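You operate a simulated robot arm through the tools that you are given. There is no shell and no other tool. Be economical: measure what you need, move in short steps, check, and stop when the job is done.

The job below is to be done with a simulated robot arm. You get a single attempt, and the scene is never put back.

TASK
Polish the tarnish off the short electrode.
Fine: load the green polishing block at the polish tin; block back and tin shut after.
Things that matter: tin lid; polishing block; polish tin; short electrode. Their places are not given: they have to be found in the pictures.

Only the result counts: the job must be done as asked and must still hold three seconds after the hand-in. Knocking over, shifting, dropping, spilling or breaking anything else fails it.

THE ROBOT
A 6-joint arm with a two-finger parallel gripper, fixed in place. Base frame: the origin is at the foot of the arm, x ahead of it, y to its left, z up; the work surface is at about z = 0. Units: cm, degrees, N and s.
With the tool pointing down near the work surface it reaches from about 14 to 58 cm from the base axis. Its first joint turns from -66.0 to 66.0 degrees. Payload 2.1 kg.
The TCP is the grasp point between the finger pads, 3 cm short of the fingertips. In the tool frame z runs along the fingers and y along their closing line. The gripper opens to 9.4 cm. The fingers are 2.8 cm wide and 1 cm thick; the gripper's body (5 by 9.6 cm) begins 5.5 cm behind the TCP.
Orientation is that of the tool frame in the base frame, as a unit quaternion [w, x, y, z]. With the fingers straight down and closing along the base's y, the tool's x points along the base's -x, its y along +y and its z along -z.

THE INTERFACE
- The arm moves only by the tool play_rows. Its argument "targets" is a list of rows, each an object of numbers (a shift or turn left out is 0, a gripper value left out holds the last): "x", "y", "z": the shift along the base's x, y, z in cm; "rx", "ry", "rz": the turn, a rotation vector about the base's x, y, z in degrees; "fingers": the opening in per cent of the stroke, from 0 (shut) to 100 (fully open). In form: [{"x": .., "y": .., "z": .., "rx": .., "ry": .., "rz": .., "fingers": ..}, ...]. A call has 1 to 12 rows; each row is the pose to reach, as a shift and turn from the pose commanded when the call began. Each row takes 0.2 s and may step no farther than 5 cm and 8.6 degrees from the row before; otherwise, or with a gripper value out of range, the whole call is refused. Where a pose cannot be reached the arm comes as near as it can. A force on the tool above 40 N (or 10 N above the force at the start of the call, whichever is more), or a blocked arm, ends the call early, and 0.2 s more pass. Each finger travels about 7.2 cm/s and halts on what it meets, pressing with about 40 N; the grip force reading is that of the motor and also rises with nothing between the fingers. The clock runs only during rows and for 0.2 s after the last one: add rows that repeat a pose to give the fingers time. The reply holds the time, the measured pose of the TCP, the force on the tool along the base axes, the opening and the grip force, in the units named above and with some noise.
- Cameras (640 x 400 px; columns grow to the right, rows downward): "scene" is fixed at [5.71, -37.21, 48.46]; the picture's right is [0.77, -0.64, 0.00], its down [-0.35, -0.42, -0.84] and it looks along [0.54, 0.64, -0.55] (base axes); focal length 228 px, centre (320, 200). "wrist" rides on the gripper at [-3.7, 0, -5.8] in the tool frame; the picture's right is [0.00, -1.00, 0.00], its down [0.97, 0.00, -0.24] and it looks along [0.24, 0.00, 0.97] (tool axes); focal length 218 px, centre (320, 200).
- get_image(camera): a new picture of that camera. It takes no simulated time.
- locate(camera, pixels): there is no depth. For up to 12 entries [column, row, z] of the newest picture of that camera ("zoom" is the newest enlarged one), the place [x, y] in the base frame at which the ray of that pixel passes the height z, good to about 0.2 cm. It takes no simulated time.
- zoom(camera, box): a new picture of the part [left, top, right, bottom] of that camera's present view, enlarged. It takes no simulated time.
- hand_in(): hands the job in; it is judged then, once.

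Keep the steps short. Do not move on a guess: measure, check each grasp and each placing, and mend mistakes. In all there are 80 turns and 54 pictures (those below and enlarged ones count). Leave the gripper open and the arm clear of the work at the hand-in unless told otherwise, and finish with a single line.

The tools are called after "Request:" by a JSON object that holds its "name" and its "arguments". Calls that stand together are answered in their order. play_rows: Moves the arm, as the interface text tells. Its arguments: {"type":"object","properties":{"targets":{"type":"array"}},"required":["targets"]} The other tools are called the same way: get_image (camera) takes a picture; locate (camera, pixels) gives the place at which the rays of pixels pass given heights; zoom (camera, box) takes an enlarged picture of a part of a camera's view; hand_in () hands the job in.

At the start:

```text
t: 0.0
ee_pos: [28.7, -21.59, 35.0]
ee_rot: [0.001, 0.0, 1.0, -0.001]
ft_force: [-0.1, -0.3, 0.0]
gripper_width: 9.39
grasp_force: 0.0
```

scene: 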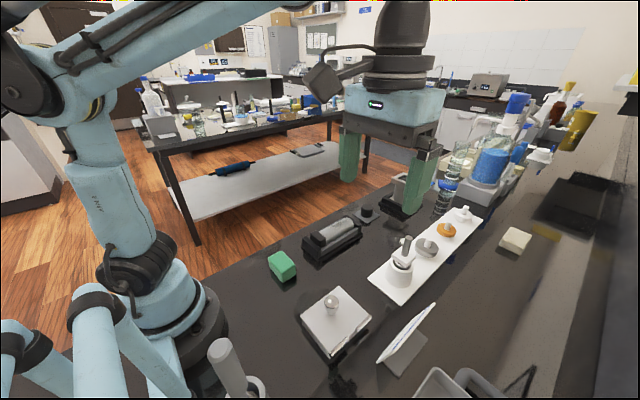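
wrist: 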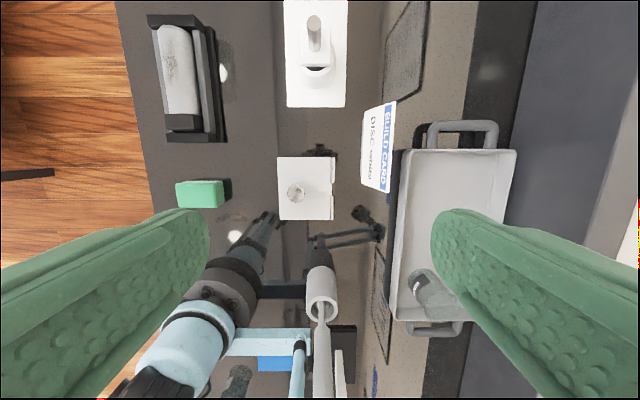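

I see a green block near (282,266), a lidded tin near (335,320) and a white tray with discs on pegs. I'll take close-ups to identify each one.

Request:
{"name": "zoom", "arguments": {"camera": "scene", "box": [240, 180, 560, 400]}}

Request:
{"name": "zoom", "arguments": {"camera": "scene", "box": [350, 190, 490, 310]}}

Request:
{"name": "zoom", "arguments": {"camera": "wrist", "box": [130, 0, 450, 240]}}

```text
1.82 times, centred on (400, 290) of scene
```

zoom: 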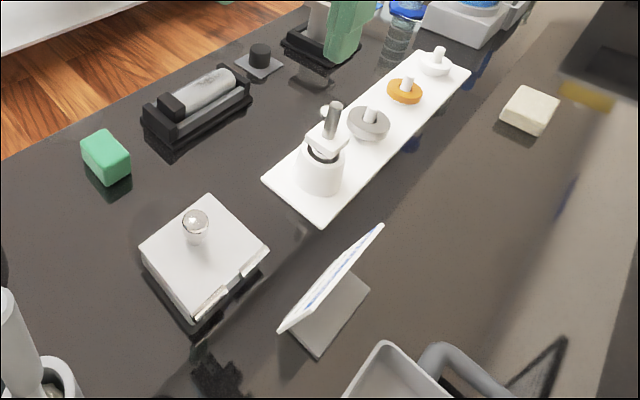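

```text
3.33 times, centred on (420, 250) of scene
```

zoom: 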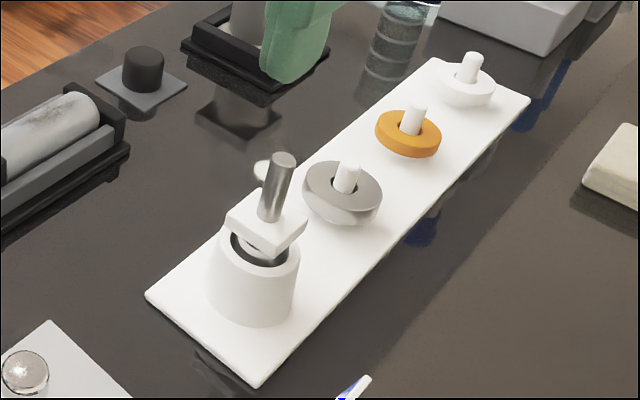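

```text
1.67 times, centred on (290, 120) of wrist
```

zoom: 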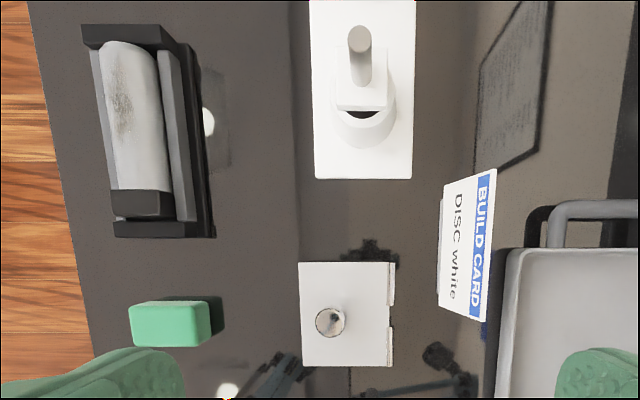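

The block, tin and first cradle are clear, but the gripper hides a second cradle. I'll locate these points and then move the arm for a better view.

Request:
{"name": "locate", "arguments": {"camera": "scene", "pixels": [[282, 266, 3], [335, 320, 3], [330, 300, 5], [334, 230, 3], [366, 212, 2], [402, 200, 3], [515, 240, 2], [400, 265, 5]]}}

Request:
{"name": "locate", "arguments": {"camera": "wrist", "pixels": [[200, 194, 3], [305, 188, 3], [295, 192, 5], [180, 70, 4], [278, 158, 3], [333, 220, 3], [333, 158, 3], [278, 220, 3]]}}

Request:
{"name": "play_rows", "arguments": {"targets": [{"y": 4}, {"y": 8}, {"y": 12}, {"y": 16}, {"y": 20}, {"y": 20}]}}

Request:
{"name": "get_image", "arguments": {"camera": "wrist"}}

Request:
{"name": "get_image", "arguments": {"camera": "scene"}}

```text
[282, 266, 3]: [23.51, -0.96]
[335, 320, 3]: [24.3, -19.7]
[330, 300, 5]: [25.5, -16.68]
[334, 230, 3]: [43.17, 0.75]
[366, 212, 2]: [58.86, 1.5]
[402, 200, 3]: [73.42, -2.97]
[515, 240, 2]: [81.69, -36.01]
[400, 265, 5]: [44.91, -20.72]
```

```text
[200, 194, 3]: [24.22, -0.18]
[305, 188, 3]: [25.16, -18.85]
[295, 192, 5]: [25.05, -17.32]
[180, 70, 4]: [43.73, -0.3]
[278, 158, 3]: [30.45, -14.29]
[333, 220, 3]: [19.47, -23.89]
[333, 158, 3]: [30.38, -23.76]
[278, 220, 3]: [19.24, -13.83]
```

```text
t: 1.4
ee_pos: [28.88, -1.57, 35.09]
ee_rot: [0.0, -0.001, 1.0, -0.001]
ft_force: [-0.7, 0.4, 0.4]
gripper_width: 9.4
grasp_force: 0.1
```

```text
48 pictures are left
```

wrist: 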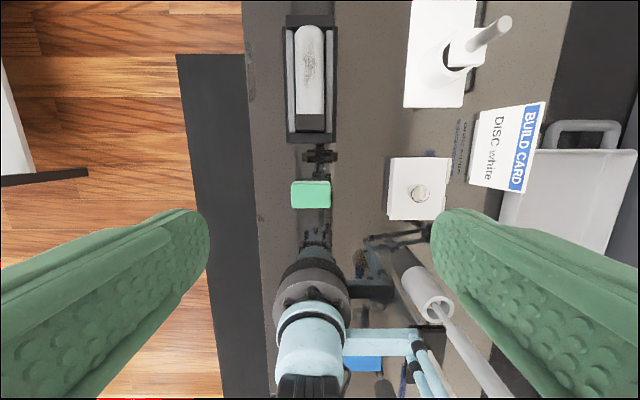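

```text
47 pictures are left
```

scene: 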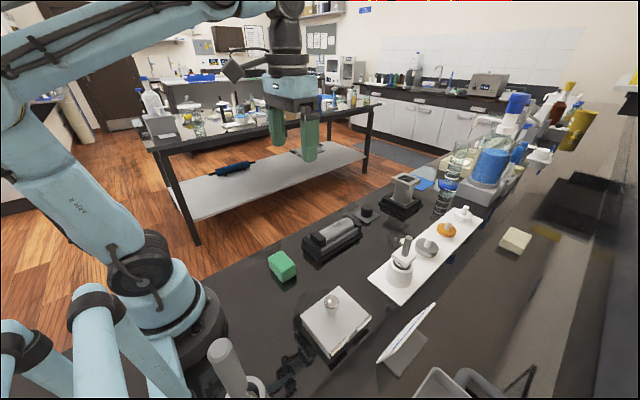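

Request:
{"name": "zoom", "arguments": {"camera": "scene", "box": [290, 150, 450, 270]}}

Request:
{"name": "zoom", "arguments": {"camera": "scene", "box": [250, 240, 410, 370]}}

Request:
{"name": "zoom", "arguments": {"camera": "wrist", "box": [250, 0, 380, 220]}}

```text
3.33 times, centred on (370, 210) of scene
```

zoom: 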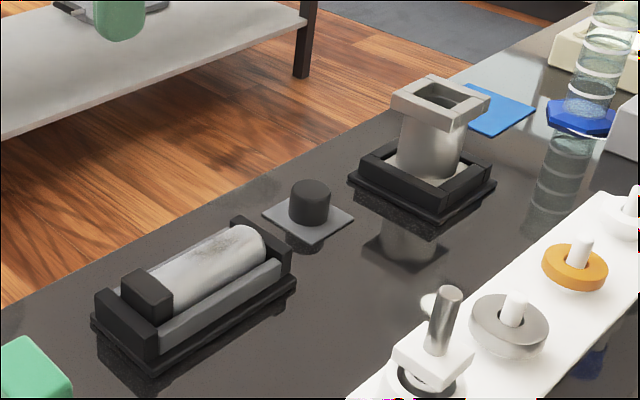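

```text
3.08 times, centred on (330, 305) of scene
```

zoom: 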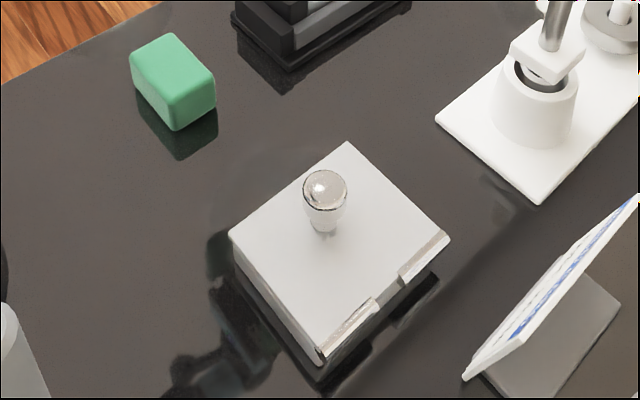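

```text
1.82 times, centred on (315, 110) of wrist
```

zoom: 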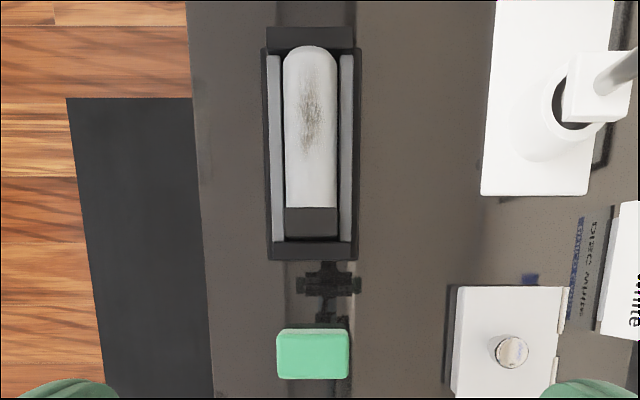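

The only electrode is in the cradle at about (44, 0). The green block is at about (24, 0). The tin is at about (25, -19), with a hinge along its -y side and a knob toward +y. I'll lower the wrist camera over the tin to measure it.

Request:
{"name": "play_rows", "arguments": {"targets": [{"y": -4.5, "z": -2}, {"y": -9, "z": -4}, {"y": -13, "z": -6.5, "x": -1}, {"y": -17.4, "z": -9, "x": -2}, {"y": -17.4, "z": -12, "x": -4}, {"y": -17.4, "z": -12, "x": -4}]}}

Request:
{"name": "get_image", "arguments": {"camera": "wrist"}}

Request:
{"name": "zoom", "arguments": {"camera": "scene", "box": [290, 270, 390, 370]}}

```text
refused: row 4 steps farther than a row can; nothing moved
```

```text
43 pictures are left
```

wrist: 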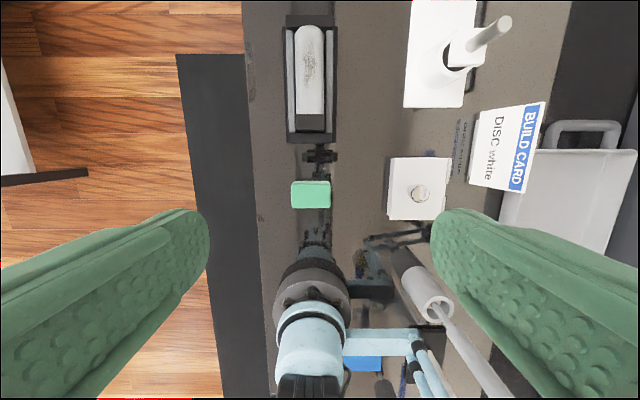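

```text
4.00 times, centred on (340, 320) of scene
```

zoom: 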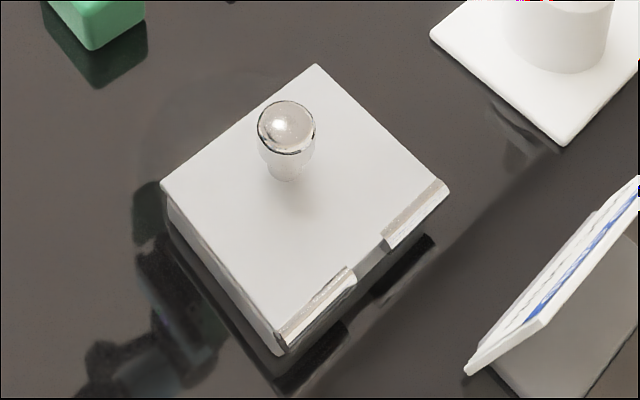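

The move was refused because one step was too long. I'll send it again with shorter steps.

Request:
{"name": "play_rows", "arguments": {"targets": [{"y": -4, "z": -2}, {"y": -8, "z": -4}, {"y": -12, "z": -6}, {"y": -15, "z": -9, "x": -1}, {"y": -17.4, "z": -12, "x": -3}, {"y": -17.4, "z": -12, "x": -3}]}}

Request:
{"name": "get_image", "arguments": {"camera": "wrist"}}

Request:
{"name": "locate", "arguments": {"camera": "zoom", "pixels": [[316, 64, 3], [162, 185, 3], [450, 190, 3], [275, 340, 3], [285, 178, 3], [287, 128, 6], [281, 355, 0]]}}

```text
t: 2.8
ee_pos: [25.89, -18.94, 23.08]
ee_rot: [0.0, 0.0, 1.0, -0.001]
ft_force: [0.5, -0.5, -0.1]
gripper_width: 9.42
grasp_force: 0.1
```

```text
41 pictures are left
```

wrist: 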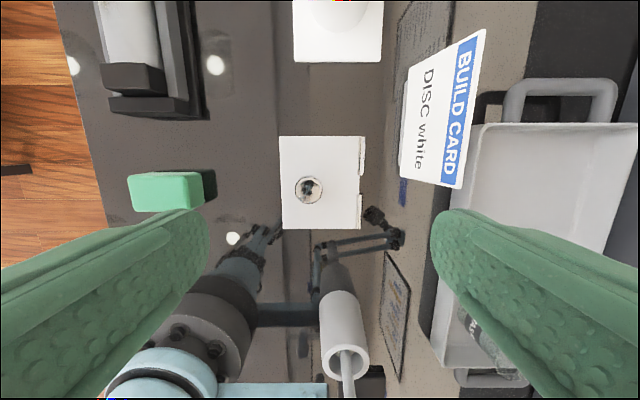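

```text
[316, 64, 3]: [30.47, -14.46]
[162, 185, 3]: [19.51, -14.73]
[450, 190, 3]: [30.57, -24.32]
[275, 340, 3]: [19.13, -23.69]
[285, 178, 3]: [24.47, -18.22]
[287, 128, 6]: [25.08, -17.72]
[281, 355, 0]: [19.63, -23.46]
```

Request:
{"name": "locate", "arguments": {"camera": "wrist", "pixels": [[280, 137, 2], [280, 137, 3], [280, 137, 4], [361, 228, 2], [361, 228, 3], [361, 228, 4], [281, 228, 3], [308, 189, 5], [308, 189, 6], [308, 189, 7], [295, 189, 6], [321, 189, 6]]}}

Request:
{"name": "zoom", "arguments": {"camera": "wrist", "box": [260, 110, 400, 240]}}

```text
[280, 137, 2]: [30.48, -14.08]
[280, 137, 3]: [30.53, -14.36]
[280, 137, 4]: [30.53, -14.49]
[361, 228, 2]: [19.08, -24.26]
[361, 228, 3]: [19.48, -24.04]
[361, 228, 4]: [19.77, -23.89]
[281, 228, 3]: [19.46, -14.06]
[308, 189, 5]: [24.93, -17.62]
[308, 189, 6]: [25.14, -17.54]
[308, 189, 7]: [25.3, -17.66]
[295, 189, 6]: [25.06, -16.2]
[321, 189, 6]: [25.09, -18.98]
```

```text
3.08 times, centred on (330, 175) of wrist
```

zoom: 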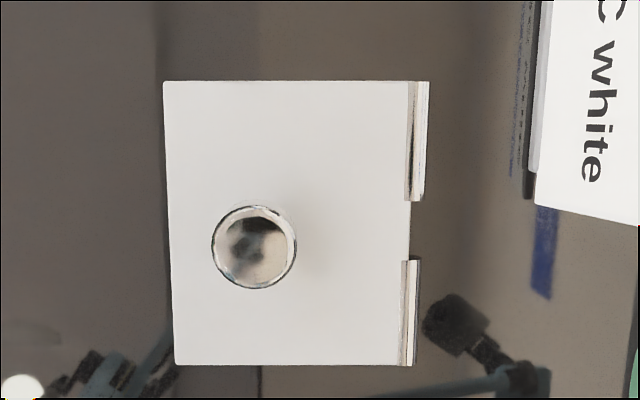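

The lid top is at z≈3, with x 19.5–30.5 and y -14.4 to -23.3. The knob is at (25.05, -17.6), about 2.7 wide at the top, and the hinge strips are on the -y edge. I'll turn the tool -90° so the fingers close along x, which lets the knob pivot as the lid opens.

Request:
{"name": "play_rows", "arguments": {"targets": [{"rz": -8.5}, {"rz": -17}, {"rz": -25.5}, {"rz": -34}, {"rz": -42.5}, {"rz": -51}, {"rz": -59.5}, {"rz": -68}, {"rz": -76.5}, {"rz": -85, "x": -0.8, "y": 1.3}, {"rz": -90, "x": -0.8, "y": 1.3}, {"rz": -90, "x": -0.8, "y": 1.3}]}}

Request:
{"name": "get_image", "arguments": {"camera": "wrist"}}

```text
t: 5.4
ee_pos: [24.95, -17.61, 23.21]
ee_rot: [0.0, 0.708, 0.706, -0.001]
ft_force: [0.8, 0.0, 0.8]
gripper_width: 9.38
grasp_force: 0.0
```

```text
39 pictures are left
```

wrist: 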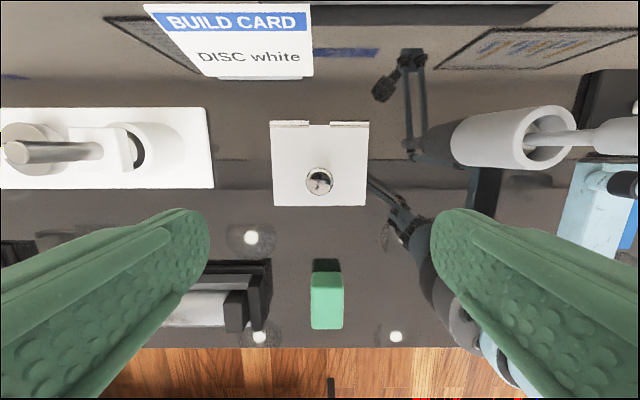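

The knob is centred. I'll measure the block, electrode, mortar and card from this view before going down.

Request:
{"name": "locate", "arguments": {"camera": "wrist", "pixels": [[319, 181, 5.5], [311, 272, 3], [343, 272, 3], [343, 329, 0], [312, 329, 0], [455, 145, 0], [455, 145, 8], [260, 0, 8], [260, 75, 0]]}}

Request:
{"name": "zoom", "arguments": {"camera": "wrist", "box": [260, 100, 380, 340]}}

Request:
{"name": "play_rows", "arguments": {"targets": [{"z": -5}, {"z": -10}, {"z": -13}, {"z": -15}, {"z": -16.3}, {"z": -16.3}]}}

Request:
{"name": "zoom", "arguments": {"camera": "scene", "box": [270, 250, 410, 370]}}

```text
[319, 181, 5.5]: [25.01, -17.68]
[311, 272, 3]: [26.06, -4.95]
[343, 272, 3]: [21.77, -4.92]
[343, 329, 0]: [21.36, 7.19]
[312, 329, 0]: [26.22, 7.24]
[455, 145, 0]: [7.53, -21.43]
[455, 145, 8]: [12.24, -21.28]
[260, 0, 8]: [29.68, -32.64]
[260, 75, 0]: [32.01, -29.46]
```

```text
1.67 times, centred on (320, 220) of wrist
```

zoom: 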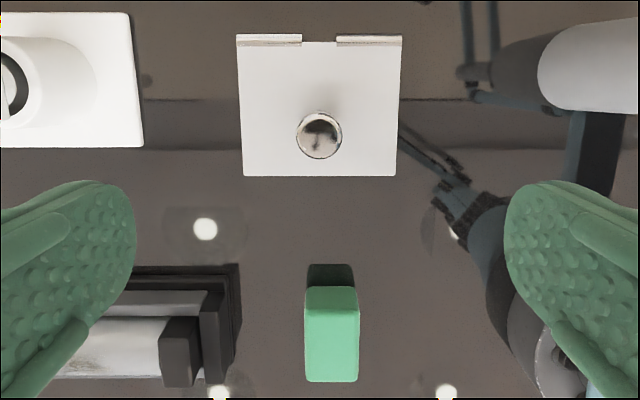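

```text
t: 6.8
ee_pos: [24.98, -17.69, 6.68]
ee_rot: [-0.001, 0.707, 0.707, -0.001]
ft_force: [-0.7, 0.2, 0.2]
gripper_width: 9.4
grasp_force: 0.1
```

```text
3.33 times, centred on (340, 310) of scene
```

zoom: 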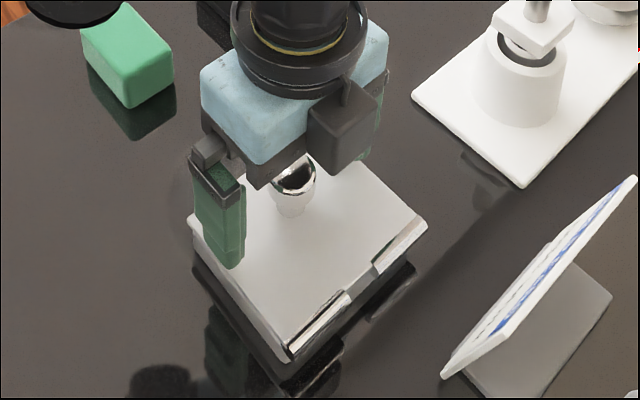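

The fingertips straddle the knob about 0.6 above the lid. I'll close on it.

Request:
{"name": "play_rows", "arguments": {"targets": [{"fingers": 20}, {"fingers": 10}, {"fingers": 10}, {"fingers": 10}, {"fingers": 10}]}}

```text
t: 8.0
ee_pos: [24.96, -17.8, 6.83]
ee_rot: [0.001, 0.707, 0.707, -0.001]
ft_force: [1.9, -1.3, -3.0]
gripper_width: 2.93
grasp_force: 44.7
```

The knob is held (width 2.93). I'll try a small opening of 8° about the hinge line and read the force.

Request:
{"name": "play_rows", "arguments": {"targets": [{"y": -0.27, "z": 0.41, "rx": 4}, {"y": -0.57, "z": 0.81, "rx": 8}, {"y": -0.57, "z": 0.81, "rx": 8}]}}

Request:
{"name": "zoom", "arguments": {"camera": "scene", "box": [270, 250, 410, 370]}}

```text
t: 8.8
ee_pos: [24.96, -18.37, 7.54]
ee_rot: [-0.048, 0.706, 0.705, 0.049]
ft_force: [5.9, -13.1, -23.6]
gripper_width: 2.92
grasp_force: 45.3
```

```text
3.33 times, centred on (340, 310) of scene
```

zoom: 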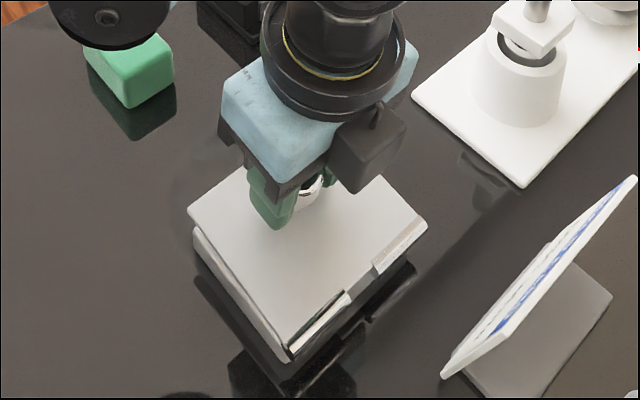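

The lid's +y edge has risen, so it is hinged. The force shows I'm pulling slightly outward, so I'll tighten the arc and go on to 16°.

Request:
{"name": "play_rows", "arguments": {"targets": [{"y": -0.12, "z": -0.04}, {"y": -0.45, "z": 0.27, "rx": 4}, {"y": -0.82, "z": 0.6, "rx": 8}, {"y": -0.82, "z": 0.6, "rx": 8}]}}

```text
t: 9.8
ee_pos: [25.03, -19.14, 8.31]
ee_rot: [-0.1, 0.7, 0.701, 0.098]
ft_force: [0.5, -6.6, 17.3]
gripper_width: 2.93
grasp_force: 45.3
```

The measured motion fits a hinge at about y=-23.6, z=2.8. I'll continue along that arc to 32°.

Request:
{"name": "play_rows", "arguments": {"targets": [{"y": -0.33, "z": 0.35, "rx": 4}, {"y": -0.74, "z": 0.62, "rx": 8}, {"y": -1.17, "z": 0.87, "rx": 12}, {"y": -1.62, "z": 1.08, "rx": 16}, {"y": -1.62, "z": 1.08, "rx": 16}]}}

Request:
{"name": "zoom", "arguments": {"camera": "scene", "box": [270, 250, 410, 370]}}

```text
t: 11.0
ee_pos: [25.06, -20.73, 9.3]
ee_rot: [-0.194, 0.681, 0.679, 0.194]
ft_force: [-0.3, -13.7, -4.0]
gripper_width: 2.92
grasp_force: 44.6
```

```text
3.33 times, centred on (340, 310) of scene
```

zoom: 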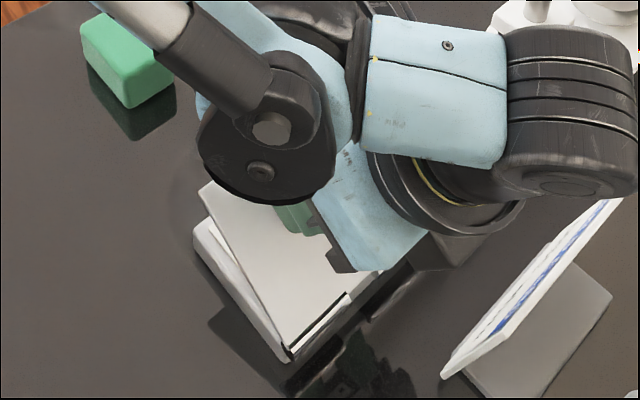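

The lid is at about 32°. The card's top edge is near y=-32, z=9.5, so I won't lean the tool further. I'll hold the tilt and let the knob pivot between the pads while the arc goes to 56°.

Request:
{"name": "play_rows", "arguments": {"targets": [{"y": -0.38, "z": 0.25}, {"y": -0.75, "z": 0.48}, {"y": -1.15, "z": 0.67}, {"y": -1.55, "z": 0.84}, {"y": -1.96, "z": 0.98}, {"y": -2.38, "z": 1.1}, {"y": -2.38, "z": 1.1}]}}

Request:
{"name": "zoom", "arguments": {"camera": "scene", "box": [270, 250, 410, 370]}}

```text
t: 12.6
ee_pos: [24.99, -23.03, 10.46]
ee_rot: [-0.196, 0.679, 0.681, 0.195]
ft_force: [4.4, 18.9, 1.3]
gripper_width: 2.91
grasp_force: 44.9
```

```text
3.33 times, centred on (340, 310) of scene
```

zoom: 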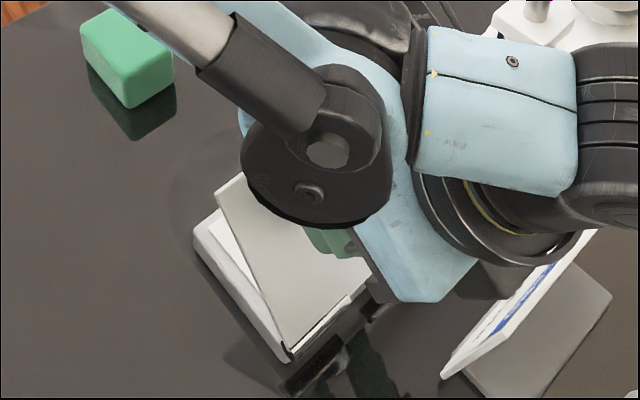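

The knob pivots in the grip as planned. I'll go on to about 80° while bringing the tool back toward upright.

Request:
{"name": "play_rows", "arguments": {"targets": [{"y": -0.27, "z": 0.1, "rx": -2}, {"y": -0.54, "z": 0.17, "rx": -4}, {"y": -0.81, "z": 0.23, "rx": -6}, {"y": -1.08, "z": 0.27, "rx": -8}, {"y": -1.35, "z": 0.29, "rx": -10}, {"y": -1.62, "z": 0.3, "rx": -12}, {"y": -1.89, "z": 0.28, "rx": -14}, {"y": -2.16, "z": 0.24, "rx": -16}, {"y": -2.16, "z": 0.24, "rx": -16}]}}

Request:
{"name": "zoom", "arguments": {"camera": "scene", "box": [270, 250, 410, 370]}}

```text
t: 14.6
ee_pos: [24.87, -25.18, 10.74]
ee_rot: [-0.099, 0.7, 0.7, 0.099]
ft_force: [2.7, 16.3, 14.6]
gripper_width: 2.92
grasp_force: 44.7
```

```text
3.33 times, centred on (340, 310) of scene
```

zoom: 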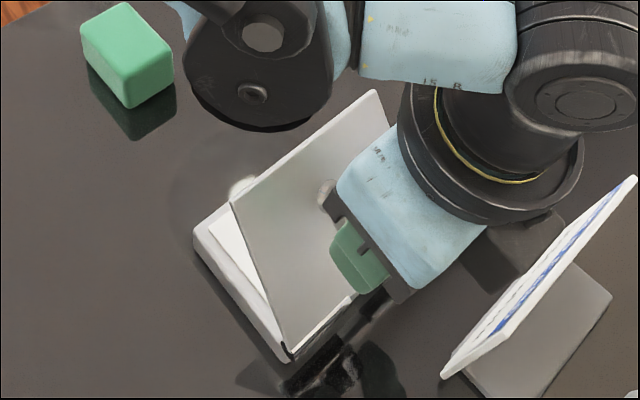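

The lid is near vertical. I'll continue to about 98° and watch the force for a stop.

Request:
{"name": "play_rows", "arguments": {"targets": [{"y": -0.26, "z": -0.05, "rx": -2}, {"y": -0.52, "z": -0.13, "rx": -4}, {"y": -0.77, "z": -0.23, "rx": -6}, {"y": -1.02, "z": -0.34, "rx": -8}, {"y": -1.25, "z": -0.47, "rx": -10}, {"y": -1.48, "z": -0.61, "rx": -12}, {"y": -1.48, "z": -0.61, "rx": -12}]}}

Request:
{"name": "zoom", "arguments": {"camera": "scene", "box": [270, 250, 410, 370]}}

```text
t: 16.2
ee_pos: [25.02, -26.82, 10.06]
ee_rot: [-0.024, 0.707, 0.706, 0.023]
ft_force: [0.2, 0.5, -0.4]
gripper_width: 0.94
grasp_force: 0.1
```

```text
3.33 times, centred on (340, 310) of scene
```

zoom: 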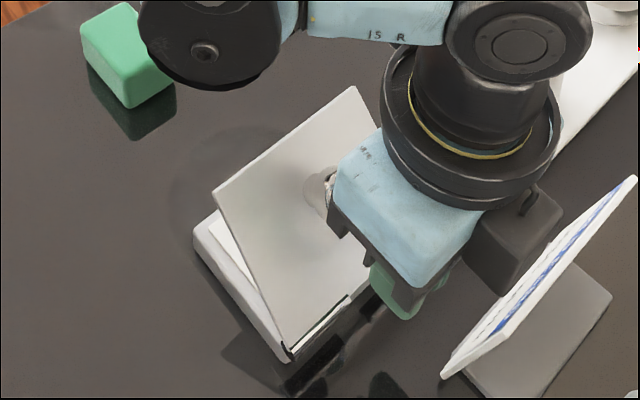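

The pads slipped off the knob, and the lid seems to stand by itself at about 65°. I'll raise the arm straight up and check that it holds.

Request:
{"name": "play_rows", "arguments": {"targets": [{"z": 3}, {"z": 7}, {"z": 11}, {"z": 14}, {"z": 14}]}}

Request:
{"name": "zoom", "arguments": {"camera": "scene", "box": [270, 250, 410, 370]}}

Request:
{"name": "get_image", "arguments": {"camera": "wrist"}}

```text
t: 17.4
ee_pos: [24.91, -26.96, 24.07]
ee_rot: [-0.024, 0.707, 0.706, 0.025]
ft_force: [-0.9, -0.5, -1.0]
gripper_width: 0.92
grasp_force: 0.2
```

```text
3.33 times, centred on (340, 310) of scene
```

zoom: 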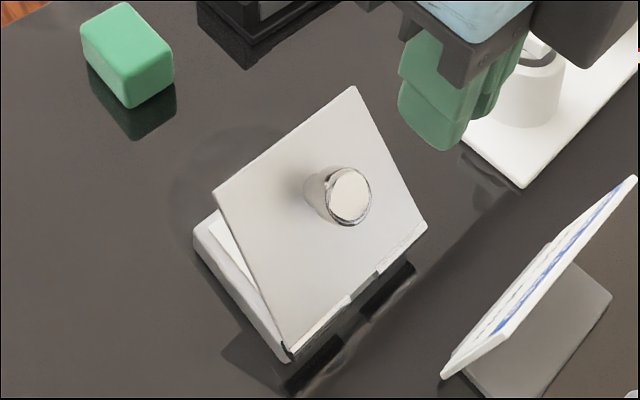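

```text
30 pictures are left
```

wrist: 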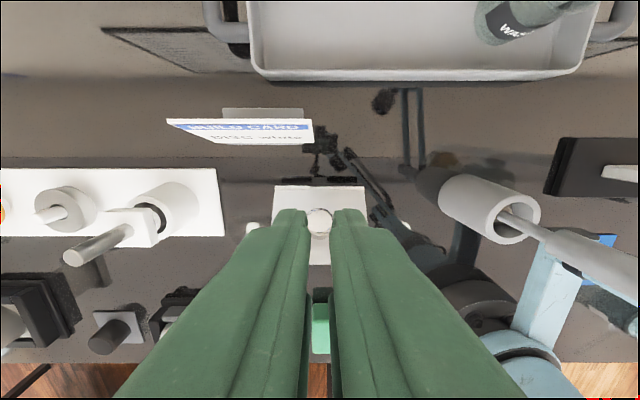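

The lid stays up on a friction hinge. I'll measure its angle from the free-edge corner.

Request:
{"name": "locate", "arguments": {"camera": "zoom", "pixels": [[213, 190, 8], [213, 190, 10], [213, 190, 11], [213, 190, 12], [357, 87, 10], [357, 87, 11], [357, 87, 12], [230, 250, 2], [215, 222, 2.5]]}}

```text
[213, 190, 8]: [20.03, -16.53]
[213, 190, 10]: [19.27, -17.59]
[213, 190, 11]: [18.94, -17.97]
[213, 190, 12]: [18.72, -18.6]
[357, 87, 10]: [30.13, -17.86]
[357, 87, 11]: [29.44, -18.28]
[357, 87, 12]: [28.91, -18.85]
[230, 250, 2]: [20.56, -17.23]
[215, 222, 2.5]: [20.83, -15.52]
```

The lid stands at about 47°, with its free edge at y≈-17.4, z≈9.5. I'll move to the +y side with closed fingers and push it further open from underneath.

Request:
{"name": "play_rows", "arguments": {"targets": [{"y": 4.5, "rx": -2, "fingers": 0}, {"y": 9, "rx": -4}, {"y": 13, "rx": -4}, {"y": 15.5, "rx": -4}, {"y": 15.5, "z": -5, "rx": -4}, {"y": 15.5, "z": -9.5, "rx": -4}, {"y": 15.5, "z": -13, "rx": -4}, {"y": 13, "z": -13, "rx": -4}, {"y": 11.5, "z": -13, "rx": -4}, {"y": 10.5, "z": -13, "rx": -4}, {"y": 9.5, "z": -13, "rx": -4}, {"y": 9.5, "z": -13, "rx": -4}]}}

Request:
{"name": "play_rows", "arguments": {"targets": [{"y": -0.6}, {"y": -1.2}, {"y": -1.8}, {"y": -2.4}, {"y": -3.0}, {"y": -3.6}, {"y": -3.6}]}}

Request:
{"name": "zoom", "arguments": {"camera": "scene", "box": [270, 250, 410, 370]}}

```text
t: 20.0
ee_pos: [24.96, -17.24, 11.18]
ee_rot: [0.001, 0.707, 0.707, 0.0]
ft_force: [0.0, 0.9, 0.5]
gripper_width: 0.02
grasp_force: 33.1
```

```text
t: 20.6
ee_pos: [24.99, -17.89, 11.27]
ee_rot: [-0.005, 0.706, 0.708, 0.002]
ft_force: [-0.3, 5.2, 11.7]
gripper_width: 0.0
grasp_force: 32.7
stopped in row 2: the force on the tool passed its limit (the readings are from after the stop); the commanded pose is now the measured one
```

```text
3.33 times, centred on (340, 310) of scene
```

zoom: 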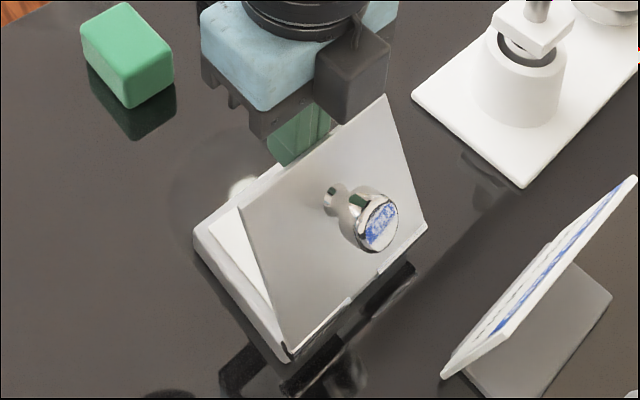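

The lid moved further up to about 65–70°, but a force spike stopped the call. I'll continue in smaller steps.

Request:
{"name": "play_rows", "arguments": {"targets": [{"y": -0.2}, {"y": -0.4}, {"y": -0.6}, {"y": -0.8}, {"y": -1.0}, {"y": -1.2}, {"y": -1.4}, {"y": -1.6}, {"y": -1.8}, {"y": -2.0}, {"y": -2.2}, {"y": -2.2}]}}

Request:
{"name": "zoom", "arguments": {"camera": "scene", "box": [270, 250, 410, 370]}}

```text
t: 21.1
ee_pos: [25.08, -17.98, 11.22]
ee_rot: [-0.007, 0.706, 0.708, 0.005]
ft_force: [-1.0, 5.9, 11.3]
gripper_width: 0.0
grasp_force: 32.5
stopped in row 2: the force on the tool passed its limit (the readings are from after the stop); the commanded pose is now the measured one
```

```text
3.33 times, centred on (340, 310) of scene
```

zoom: 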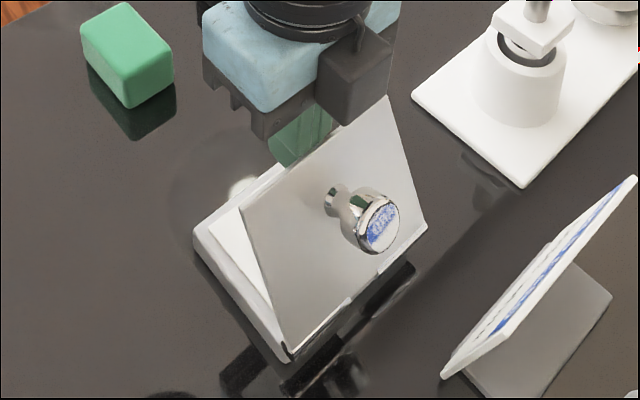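

Request:
{"name": "locate", "arguments": {"camera": "zoom", "pixels": [[240, 207, 9], [240, 207, 10], [240, 207, 11], [240, 207, 12], [388, 95, 9], [388, 95, 10], [388, 95, 11], [388, 95, 12]]}}

Request:
{"name": "get_image", "arguments": {"camera": "wrist"}}

```text
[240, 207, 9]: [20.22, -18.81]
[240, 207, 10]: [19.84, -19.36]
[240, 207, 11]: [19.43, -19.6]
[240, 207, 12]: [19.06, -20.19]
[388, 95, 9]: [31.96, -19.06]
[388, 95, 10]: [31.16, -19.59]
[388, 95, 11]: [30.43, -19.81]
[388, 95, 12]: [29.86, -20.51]
```

```text
27 pictures are left
```

wrist: 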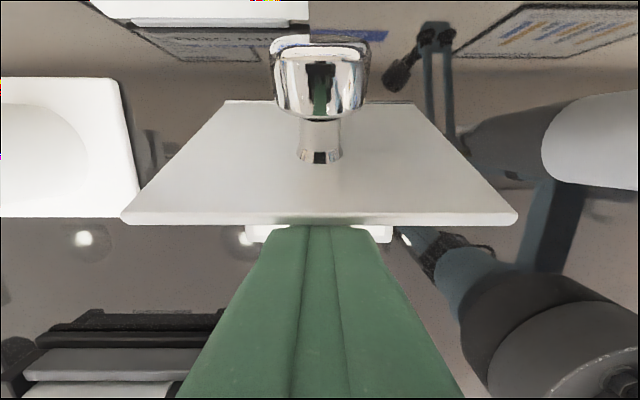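

The lid is at about 64° and seems to be at its stop, since it needed over 40 N and the tin has not moved. That should be enough room if the camera is on the +y side, away from the lid. I'll back off, rise, and start turning the tool to +90°.

Request:
{"name": "play_rows", "arguments": {"targets": [{"y": 1.5}, {"y": 4.5, "z": 1}, {"y": 6, "z": 5}, {"y": 7, "z": 9, "rz": 8.5}, {"y": 8, "z": 13, "rz": 17}, {"y": 9, "z": 14, "rz": 25.5}, {"y": 10, "z": 14, "rz": 34}, {"y": 10, "z": 14, "rz": 42.5}, {"y": 10, "z": 14, "rz": 51}, {"y": 10, "z": 14, "rz": 59.5}, {"y": 10, "z": 14, "rz": 68}, {"y": 10, "z": 14, "rz": 76.5}]}}

Request:
{"name": "play_rows", "arguments": {"targets": [{"rz": 8.5}, {"rz": 17}, {"rz": 25.5}, {"rz": 34}, {"rz": 42.5}, {"rz": 51}, {"rz": 59.5}, {"rz": 68}, {"rz": 76.5}, {"rz": 85}, {"rz": 93.5}, {"rz": 102, "fingers": 70}]}}

Request:
{"name": "get_image", "arguments": {"camera": "wrist"}}

Request:
{"name": "zoom", "arguments": {"camera": "scene", "box": [270, 250, 410, 370]}}

```text
t: 23.7
ee_pos: [25.0, -8.14, 25.17]
ee_rot: [-0.007, 0.115, 0.993, -0.001]
ft_force: [-0.3, 0.1, -0.1]
gripper_width: 0.0
grasp_force: 32.8
```

```text
t: 26.3
ee_pos: [24.99, -8.05, 25.2]
ee_rot: [-0.004, -0.7, 0.714, -0.006]
ft_force: [-0.4, 0.1, 0.4]
gripper_width: 5.33
grasp_force: 0.1
```

```text
26 pictures are left
```

wrist: 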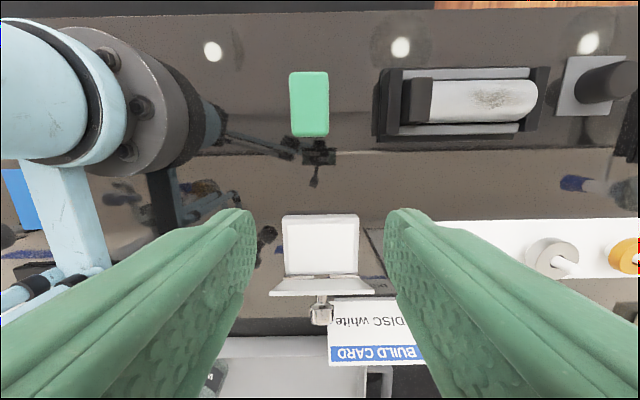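

```text
3.33 times, centred on (340, 310) of scene
```

zoom: 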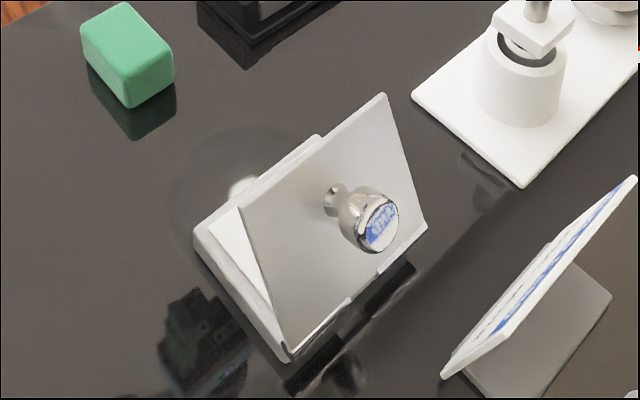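

The lid holds at 64° and the camera is now on the +y side. I'll zoom in on the tin interior, the block and the electrode.

Request:
{"name": "zoom", "arguments": {"camera": "wrist", "box": [255, 195, 395, 315]}}

Request:
{"name": "locate", "arguments": {"camera": "wrist", "pixels": [[283, 215, 2.5], [359, 215, 2.5], [288, 274, 2.5], [357, 274, 2.5], [289, 72, 3], [328, 72, 3], [328, 136, 0], [291, 136, 0], [328, 132, 3], [430, 80, 4], [537, 80, 4], [492, 99, 4.5]]}}

Request:
{"name": "zoom", "arguments": {"camera": "wrist", "box": [270, 50, 570, 160]}}

```text
3.33 times, centred on (325, 255) of wrist
```

zoom: 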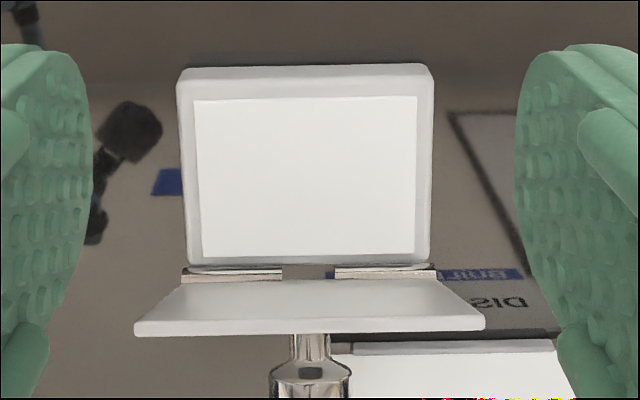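

```text
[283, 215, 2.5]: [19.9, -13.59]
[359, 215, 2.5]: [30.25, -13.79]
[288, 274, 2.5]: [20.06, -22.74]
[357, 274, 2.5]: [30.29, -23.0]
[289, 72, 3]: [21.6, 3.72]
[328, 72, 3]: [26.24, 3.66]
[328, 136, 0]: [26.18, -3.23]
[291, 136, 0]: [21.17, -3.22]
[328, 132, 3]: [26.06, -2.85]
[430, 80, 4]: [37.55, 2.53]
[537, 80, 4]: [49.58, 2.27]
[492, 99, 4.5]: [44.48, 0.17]
```

```text
2.13 times, centred on (420, 105) of wrist
```

zoom: 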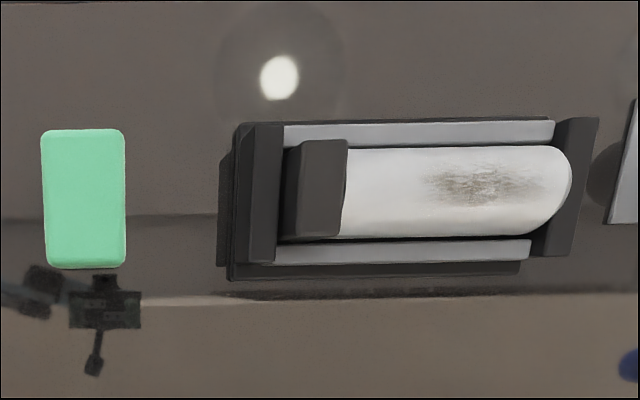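

The tin holds a white pad, nearly flush inside the rim. I'll cross-check the block and electrode heights with the scene camera.

Request:
{"name": "locate", "arguments": {"camera": "scene", "pixels": [[281.5, 251, 3], [281.5, 251, 4], [268.6, 257.5, 3], [268.6, 257.5, 4], [295.9, 268, 3], [295.9, 268, 4], [281.8, 273.4, 3], [281.8, 273.4, 4], [282.1, 282.1, 0], [346, 223, 4], [346, 223, 5]]}}

Request:
{"name": "locate", "arguments": {"camera": "wrist", "pixels": [[289, 72, 4], [328, 72, 4], [328, 132, 4], [291, 132, 4], [492, 99, 5], [537, 100, 5], [430, 95, 5], [492, 119, 3]]}}

Request:
{"name": "zoom", "arguments": {"camera": "scene", "box": [255, 195, 375, 295]}}

```text
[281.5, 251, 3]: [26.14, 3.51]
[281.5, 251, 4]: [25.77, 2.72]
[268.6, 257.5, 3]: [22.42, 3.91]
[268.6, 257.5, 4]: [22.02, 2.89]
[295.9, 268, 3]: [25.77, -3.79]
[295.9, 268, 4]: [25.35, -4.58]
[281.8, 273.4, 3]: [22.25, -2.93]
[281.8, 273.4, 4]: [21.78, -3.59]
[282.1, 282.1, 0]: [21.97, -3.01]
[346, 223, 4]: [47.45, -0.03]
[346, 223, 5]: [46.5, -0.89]
```

```text
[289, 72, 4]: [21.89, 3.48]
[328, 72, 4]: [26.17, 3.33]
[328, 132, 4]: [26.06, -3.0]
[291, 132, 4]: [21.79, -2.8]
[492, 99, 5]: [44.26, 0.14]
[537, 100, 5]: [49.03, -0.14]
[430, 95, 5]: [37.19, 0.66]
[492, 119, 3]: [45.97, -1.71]
```

```text
4.00 times, centred on (315, 245) of scene
```

zoom: 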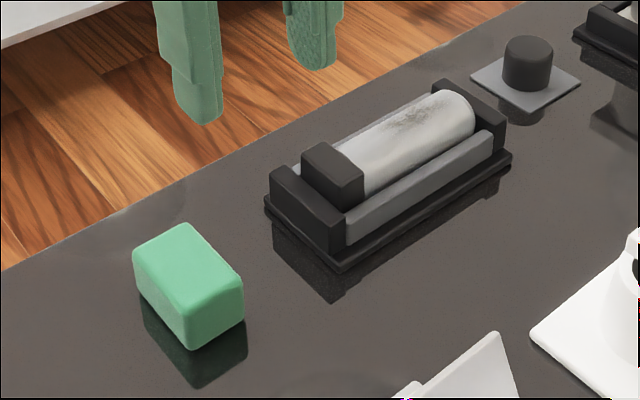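

The block's centre is about (24.1, 0.3), size about 4.3 × 6.5 × 3.1. I'll grip it across x at y≈1.3, with the tips about 1.2 above the table so the lower part stays free. First I'll move above it, correcting small yaw and tilt errors.

Request:
{"name": "play_rows", "arguments": {"targets": [{"y": 3, "rx": 0.8, "rz": 1.2, "fingers": 90}, {"x": -0.5, "y": 6, "rx": 0.8, "rz": 1.2}, {"x": -0.9, "y": 9.3, "rx": 0.8, "rz": 1.2}, {"x": -0.9, "y": 9.3, "z": -5, "rx": 0.8, "rz": 1.2}, {"x": -0.9, "y": 9.3, "z": -10, "rx": 0.8, "rz": 1.2}, {"x": -0.9, "y": 9.3, "z": -14, "rx": 0.8, "rz": 1.2}, {"x": -0.9, "y": 9.3, "z": -14, "rx": 0.8, "rz": 1.2}]}}

Request:
{"name": "get_image", "arguments": {"camera": "wrist"}}

```text
t: 27.9
ee_pos: [24.1, 1.3, 11.28]
ee_rot: [0.001, -0.707, 0.707, -0.001]
ft_force: [-0.1, -0.3, -0.6]
gripper_width: 8.45
grasp_force: 0.1
```

```text
21 pictures are left
```

wrist: 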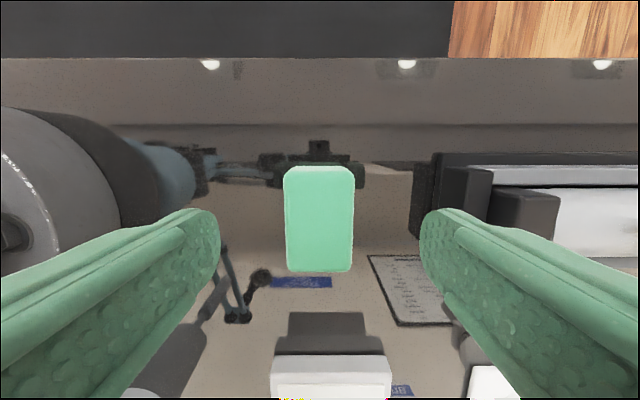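

Request:
{"name": "locate", "arguments": {"camera": "wrist", "pixels": [[284, 170, 3.1], [354, 170, 3.1], [319, 166, 3.1], [319, 270, 3.1]]}}

Request:
{"name": "play_rows", "arguments": {"targets": [{"z": -3}, {"z": -6}, {"z": -7.1}, {"z": -7.1}, {"z": -7.1, "fingers": 45}, {"z": -7.1, "fingers": 30}, {"z": -7.1, "fingers": 30}, {"z": -7.1, "fingers": 30}, {"z": -7.1, "fingers": 30}]}}

```text
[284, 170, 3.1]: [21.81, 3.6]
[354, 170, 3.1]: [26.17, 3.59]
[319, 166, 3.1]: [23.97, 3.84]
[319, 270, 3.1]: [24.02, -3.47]
```

```text
t: 29.9
ee_pos: [24.11, 1.31, 4.03]
ee_rot: [-0.001, 0.707, -0.707, 0.002]
ft_force: [-0.7, -0.6, 0.1]
gripper_width: 4.82
grasp_force: 40.5
```

The block is held (width 4.82). I'll lift it, check the grasp, and take a close look at the tin rim and pad.

Request:
{"name": "play_rows", "arguments": {"targets": [{"z": 1}, {"z": 4}, {"z": 8}, {"z": 8, "y": -4}, {"z": 8, "y": -8}, {"z": 8, "y": -9.5}, {"z": 8, "y": -9.5}]}}

Request:
{"name": "get_image", "arguments": {"camera": "wrist"}}

Request:
{"name": "zoom", "arguments": {"camera": "scene", "box": [290, 280, 350, 340]}}

```text
t: 31.5
ee_pos: [23.97, -8.29, 12.09]
ee_rot: [0.001, -0.707, 0.708, 0.0]
ft_force: [-0.2, 0.1, -0.3]
gripper_width: 4.82
grasp_force: 39.9
```

```text
20 pictures are left
```

wrist: 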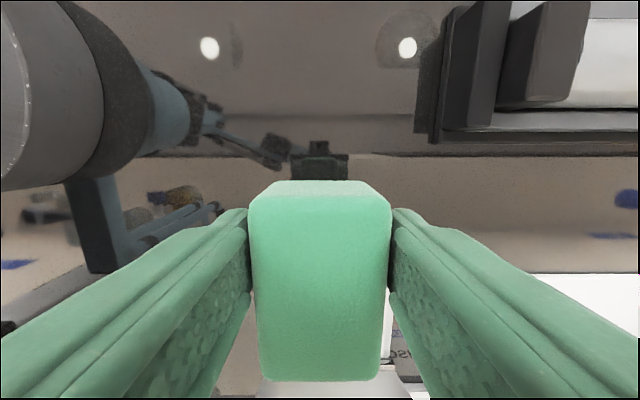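

```text
6.67 times, centred on (320, 310) of scene
```

zoom: 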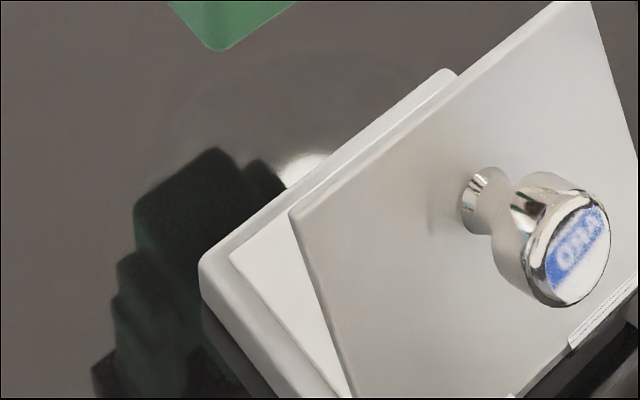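

The block is held square, and the pad looks flush with the rim. I'll go low on the +y side, slide in under the raised lid to TCP y=-16.5, and stop 1 above the pad.

Request:
{"name": "play_rows", "arguments": {"targets": [{"x": 0.5, "y": -4}, {"x": 1, "y": -4, "z": -3}, {"x": 1, "y": -4, "z": -4.3}, {"x": 1, "y": -6, "z": -4.3}, {"x": 1, "y": -7.3, "z": -4.3}, {"x": 1, "y": -8.2, "z": -4.4}, {"x": 1, "y": -8.2, "z": -4.4}]}}

Request:
{"name": "zoom", "arguments": {"camera": "scene", "box": [270, 250, 410, 370]}}

```text
t: 33.1
ee_pos: [25.1, -16.51, 7.68]
ee_rot: [0.002, -0.706, 0.708, -0.001]
ft_force: [-0.4, -0.3, -0.6]
gripper_width: 4.79
grasp_force: 40.6
```

```text
3.33 times, centred on (340, 310) of scene
```

zoom: 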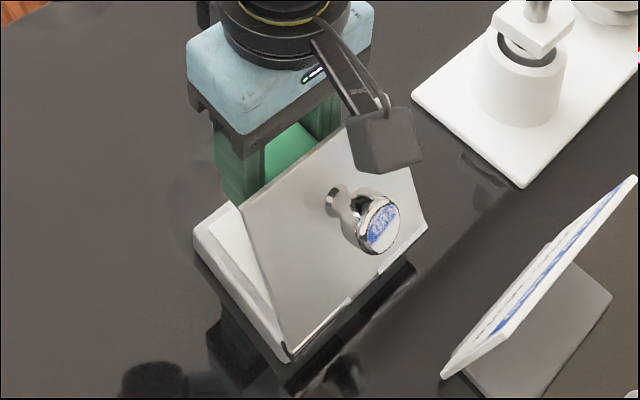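

I'm clear of the lid, with no contact force. I'll lower slowly onto the pad.

Request:
{"name": "play_rows", "arguments": {"targets": [{"z": -0.2}, {"z": -0.4}, {"z": -0.6}, {"z": -0.75}, {"z": -0.9}, {"z": -0.9}]}}

```text
t: 34.5
ee_pos: [25.1, -16.49, 6.85]
ee_rot: [0.001, -0.706, 0.708, -0.002]
ft_force: [-0.1, 0.1, -0.5]
gripper_width: 4.84
grasp_force: 39.8
```

Request:
{"name": "play_rows", "arguments": {"targets": [{"z": -0.1}, {"z": -0.2}, {"z": -0.3}, {"z": -0.4}, {"z": -0.4}]}}

```text
t: 35.4
ee_pos: [25.09, -16.38, 6.44]
ee_rot: [0.001, -0.707, 0.707, 0.0]
ft_force: [-2.2, 0.2, 16.2]
gripper_width: 4.85
grasp_force: 39.8
stopped in row 4: the force on the tool passed its limit (the readings are from after the stop); the commanded pose is now the measured one
```

Contact with the pad is at TCP z≈6.45, with about 16 N. I'll ease off slightly, dwell, and make a small rub in x to load the block.

Request:
{"name": "play_rows", "arguments": {"targets": [{"z": 0.03}, {"z": 0.03, "x": 0.5}, {"z": 0.03, "x": 1}, {"z": 0.03, "x": 0.5}, {"z": 0.03}, {"z": 0.03, "x": -0.5}, {"z": 0.03, "x": -1}, {"z": 0.03, "x": -0.5}, {"z": 0.03}, {"z": 0.03}, {"z": 0.03}]}}

```text
t: 37.8
ee_pos: [25.06, -16.53, 6.66]
ee_rot: [-0.001, 0.707, -0.707, 0.0]
ft_force: [-0.2, 0.3, -1.1]
gripper_width: 4.81
grasp_force: 40.1
```

Contact is lost now (z 6.66), so I'll press again gently and hold.

Request:
{"name": "play_rows", "arguments": {"targets": [{"z": -0.05}, {"z": -0.1}, {"z": -0.15}, {"z": -0.15}]}}

```text
t: 38.4
ee_pos: [25.06, -16.38, 6.66]
ee_rot: [0.0, -0.707, 0.708, 0.001]
ft_force: [-1.5, 2.3, 16.2]
gripper_width: 4.8
grasp_force: 40.0
stopped in row 3: the force on the tool passed its limit (the readings are from after the stop); the commanded pose is now the measured one
```

Request:
{"name": "play_rows", "arguments": {"targets": [{"z": 0}, {"z": 0}, {"z": 0}, {"z": 0}, {"z": 0}]}}

```text
t: 39.6
ee_pos: [25.11, -16.52, 6.57]
ee_rot: [0.001, -0.706, 0.708, 0.0]
ft_force: [-0.4, -0.1, 20.6]
gripper_width: 4.83
grasp_force: 40.0
```

It's holding 20 N steadily on the pad. I'll do one small rub under contact, then lift slightly and slide out in +y.

Request:
{"name": "play_rows", "arguments": {"targets": [{"x": 0.3}, {"x": 0.6}, {"x": 0.3}, {"x": 0}, {"x": -0.3}, {"x": 0}, {"x": 0}]}}

Request:
{"name": "play_rows", "arguments": {"targets": [{"z": 0.6}, {"z": 1.1}, {"z": 1.1, "y": 2}, {"z": 1.1, "y": 4.5}, {"z": 4, "y": 6}, {"z": 8, "y": 7}, {"z": 8, "y": 7}]}}

Request:
{"name": "zoom", "arguments": {"camera": "scene", "box": [260, 220, 400, 360]}}

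```text
t: 41.2
ee_pos: [25.02, -16.52, 6.51]
ee_rot: [0.0, -0.707, 0.707, 0.001]
ft_force: [-2.3, 0.1, 5.6]
gripper_width: 4.83
grasp_force: 39.9
```

```text
t: 42.8
ee_pos: [25.1, -9.58, 14.6]
ee_rot: [0.001, -0.707, 0.707, 0.0]
ft_force: [0.5, 0.4, -0.8]
gripper_width: 4.8
grasp_force: 40.0
```

```text
2.86 times, centred on (330, 290) of scene
```

zoom: 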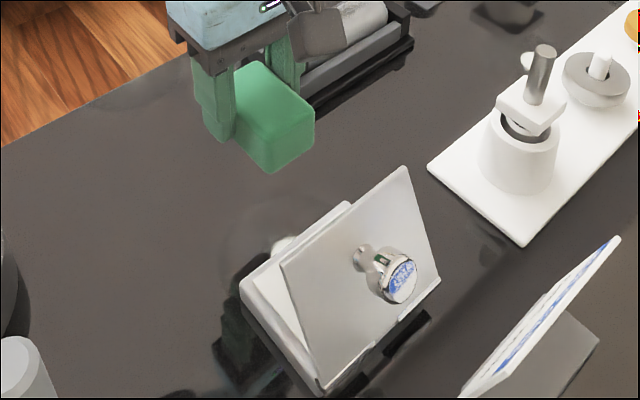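

The block is still held. I'll move over the tarnish, with the TCP at (44.8, 1.4), and look.

Request:
{"name": "play_rows", "arguments": {"targets": [{"x": 4, "y": 2.2}, {"x": 8, "y": 4.4}, {"x": 12, "y": 6.6}, {"x": 16, "y": 8.8}, {"x": 19.7, "y": 11}, {"x": 19.7, "y": 11}, {"x": 19.7, "y": 11, "z": -2}, {"x": 19.7, "y": 11, "z": -4}, {"x": 19.7, "y": 11, "z": -4}]}}

Request:
{"name": "zoom", "arguments": {"camera": "scene", "box": [280, 170, 400, 270]}}

Request:
{"name": "get_image", "arguments": {"camera": "wrist"}}

```text
t: 44.8
ee_pos: [44.79, 1.46, 10.48]
ee_rot: [0.002, -0.707, 0.707, 0.0]
ft_force: [-0.1, -0.7, 0.0]
gripper_width: 4.85
grasp_force: 39.9
```

```text
4.00 times, centred on (340, 220) of scene
```

zoom: 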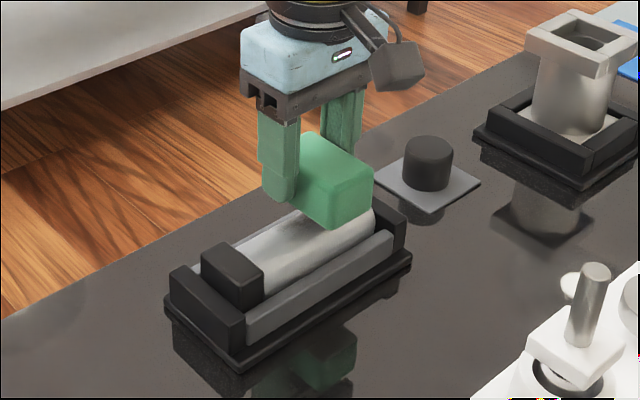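

```text
15 pictures are left
```

wrist: 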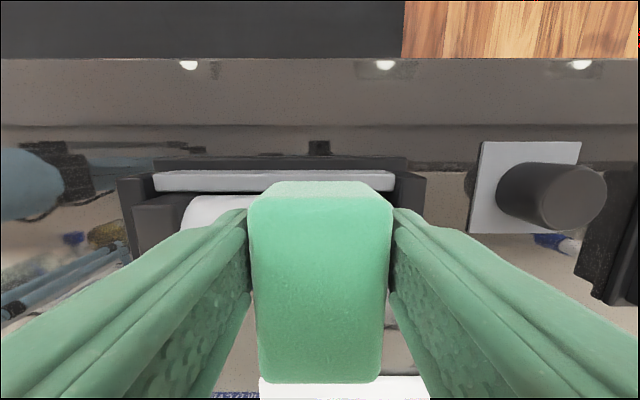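

The block is centred over the tarnish. I'll lower slowly to find contact.

Request:
{"name": "play_rows", "arguments": {"targets": [{"z": -0.3}, {"z": -0.6}, {"z": -0.8}, {"z": -1.0}, {"z": -1.15}, {"z": -1.3}, {"z": -1.4}, {"z": -1.5}, {"z": -1.5}]}}

```text
t: 46.2
ee_pos: [44.79, 1.62, 9.42]
ee_rot: [0.001, -0.706, 0.708, 0.0]
ft_force: [-0.8, 0.8, 12.7]
gripper_width: 4.83
grasp_force: 39.7
stopped in row 6: the force on the tool passed its limit (the readings are from after the stop); the commanded pose is now the measured one
```

Contact is at TCP z≈9.4 with about 13 N. I'll begin the polishing strokes along x.

Request:
{"name": "play_rows", "arguments": {"targets": [{"x": 0}, {"x": 0.8}, {"x": 1.6}, {"x": 2.2}, {"x": 1.2}, {"x": 0.2}, {"x": -0.8}, {"x": -1.8}, {"x": -2.2}, {"x": -1.2}, {"x": -0.2}, {"x": 0}]}}

```text
t: 48.8
ee_pos: [44.69, 1.52, 9.45]
ee_rot: [0.002, -0.707, 0.708, 0.001]
ft_force: [-10.4, 2.1, 21.3]
gripper_width: 4.82
grasp_force: 40.5
```

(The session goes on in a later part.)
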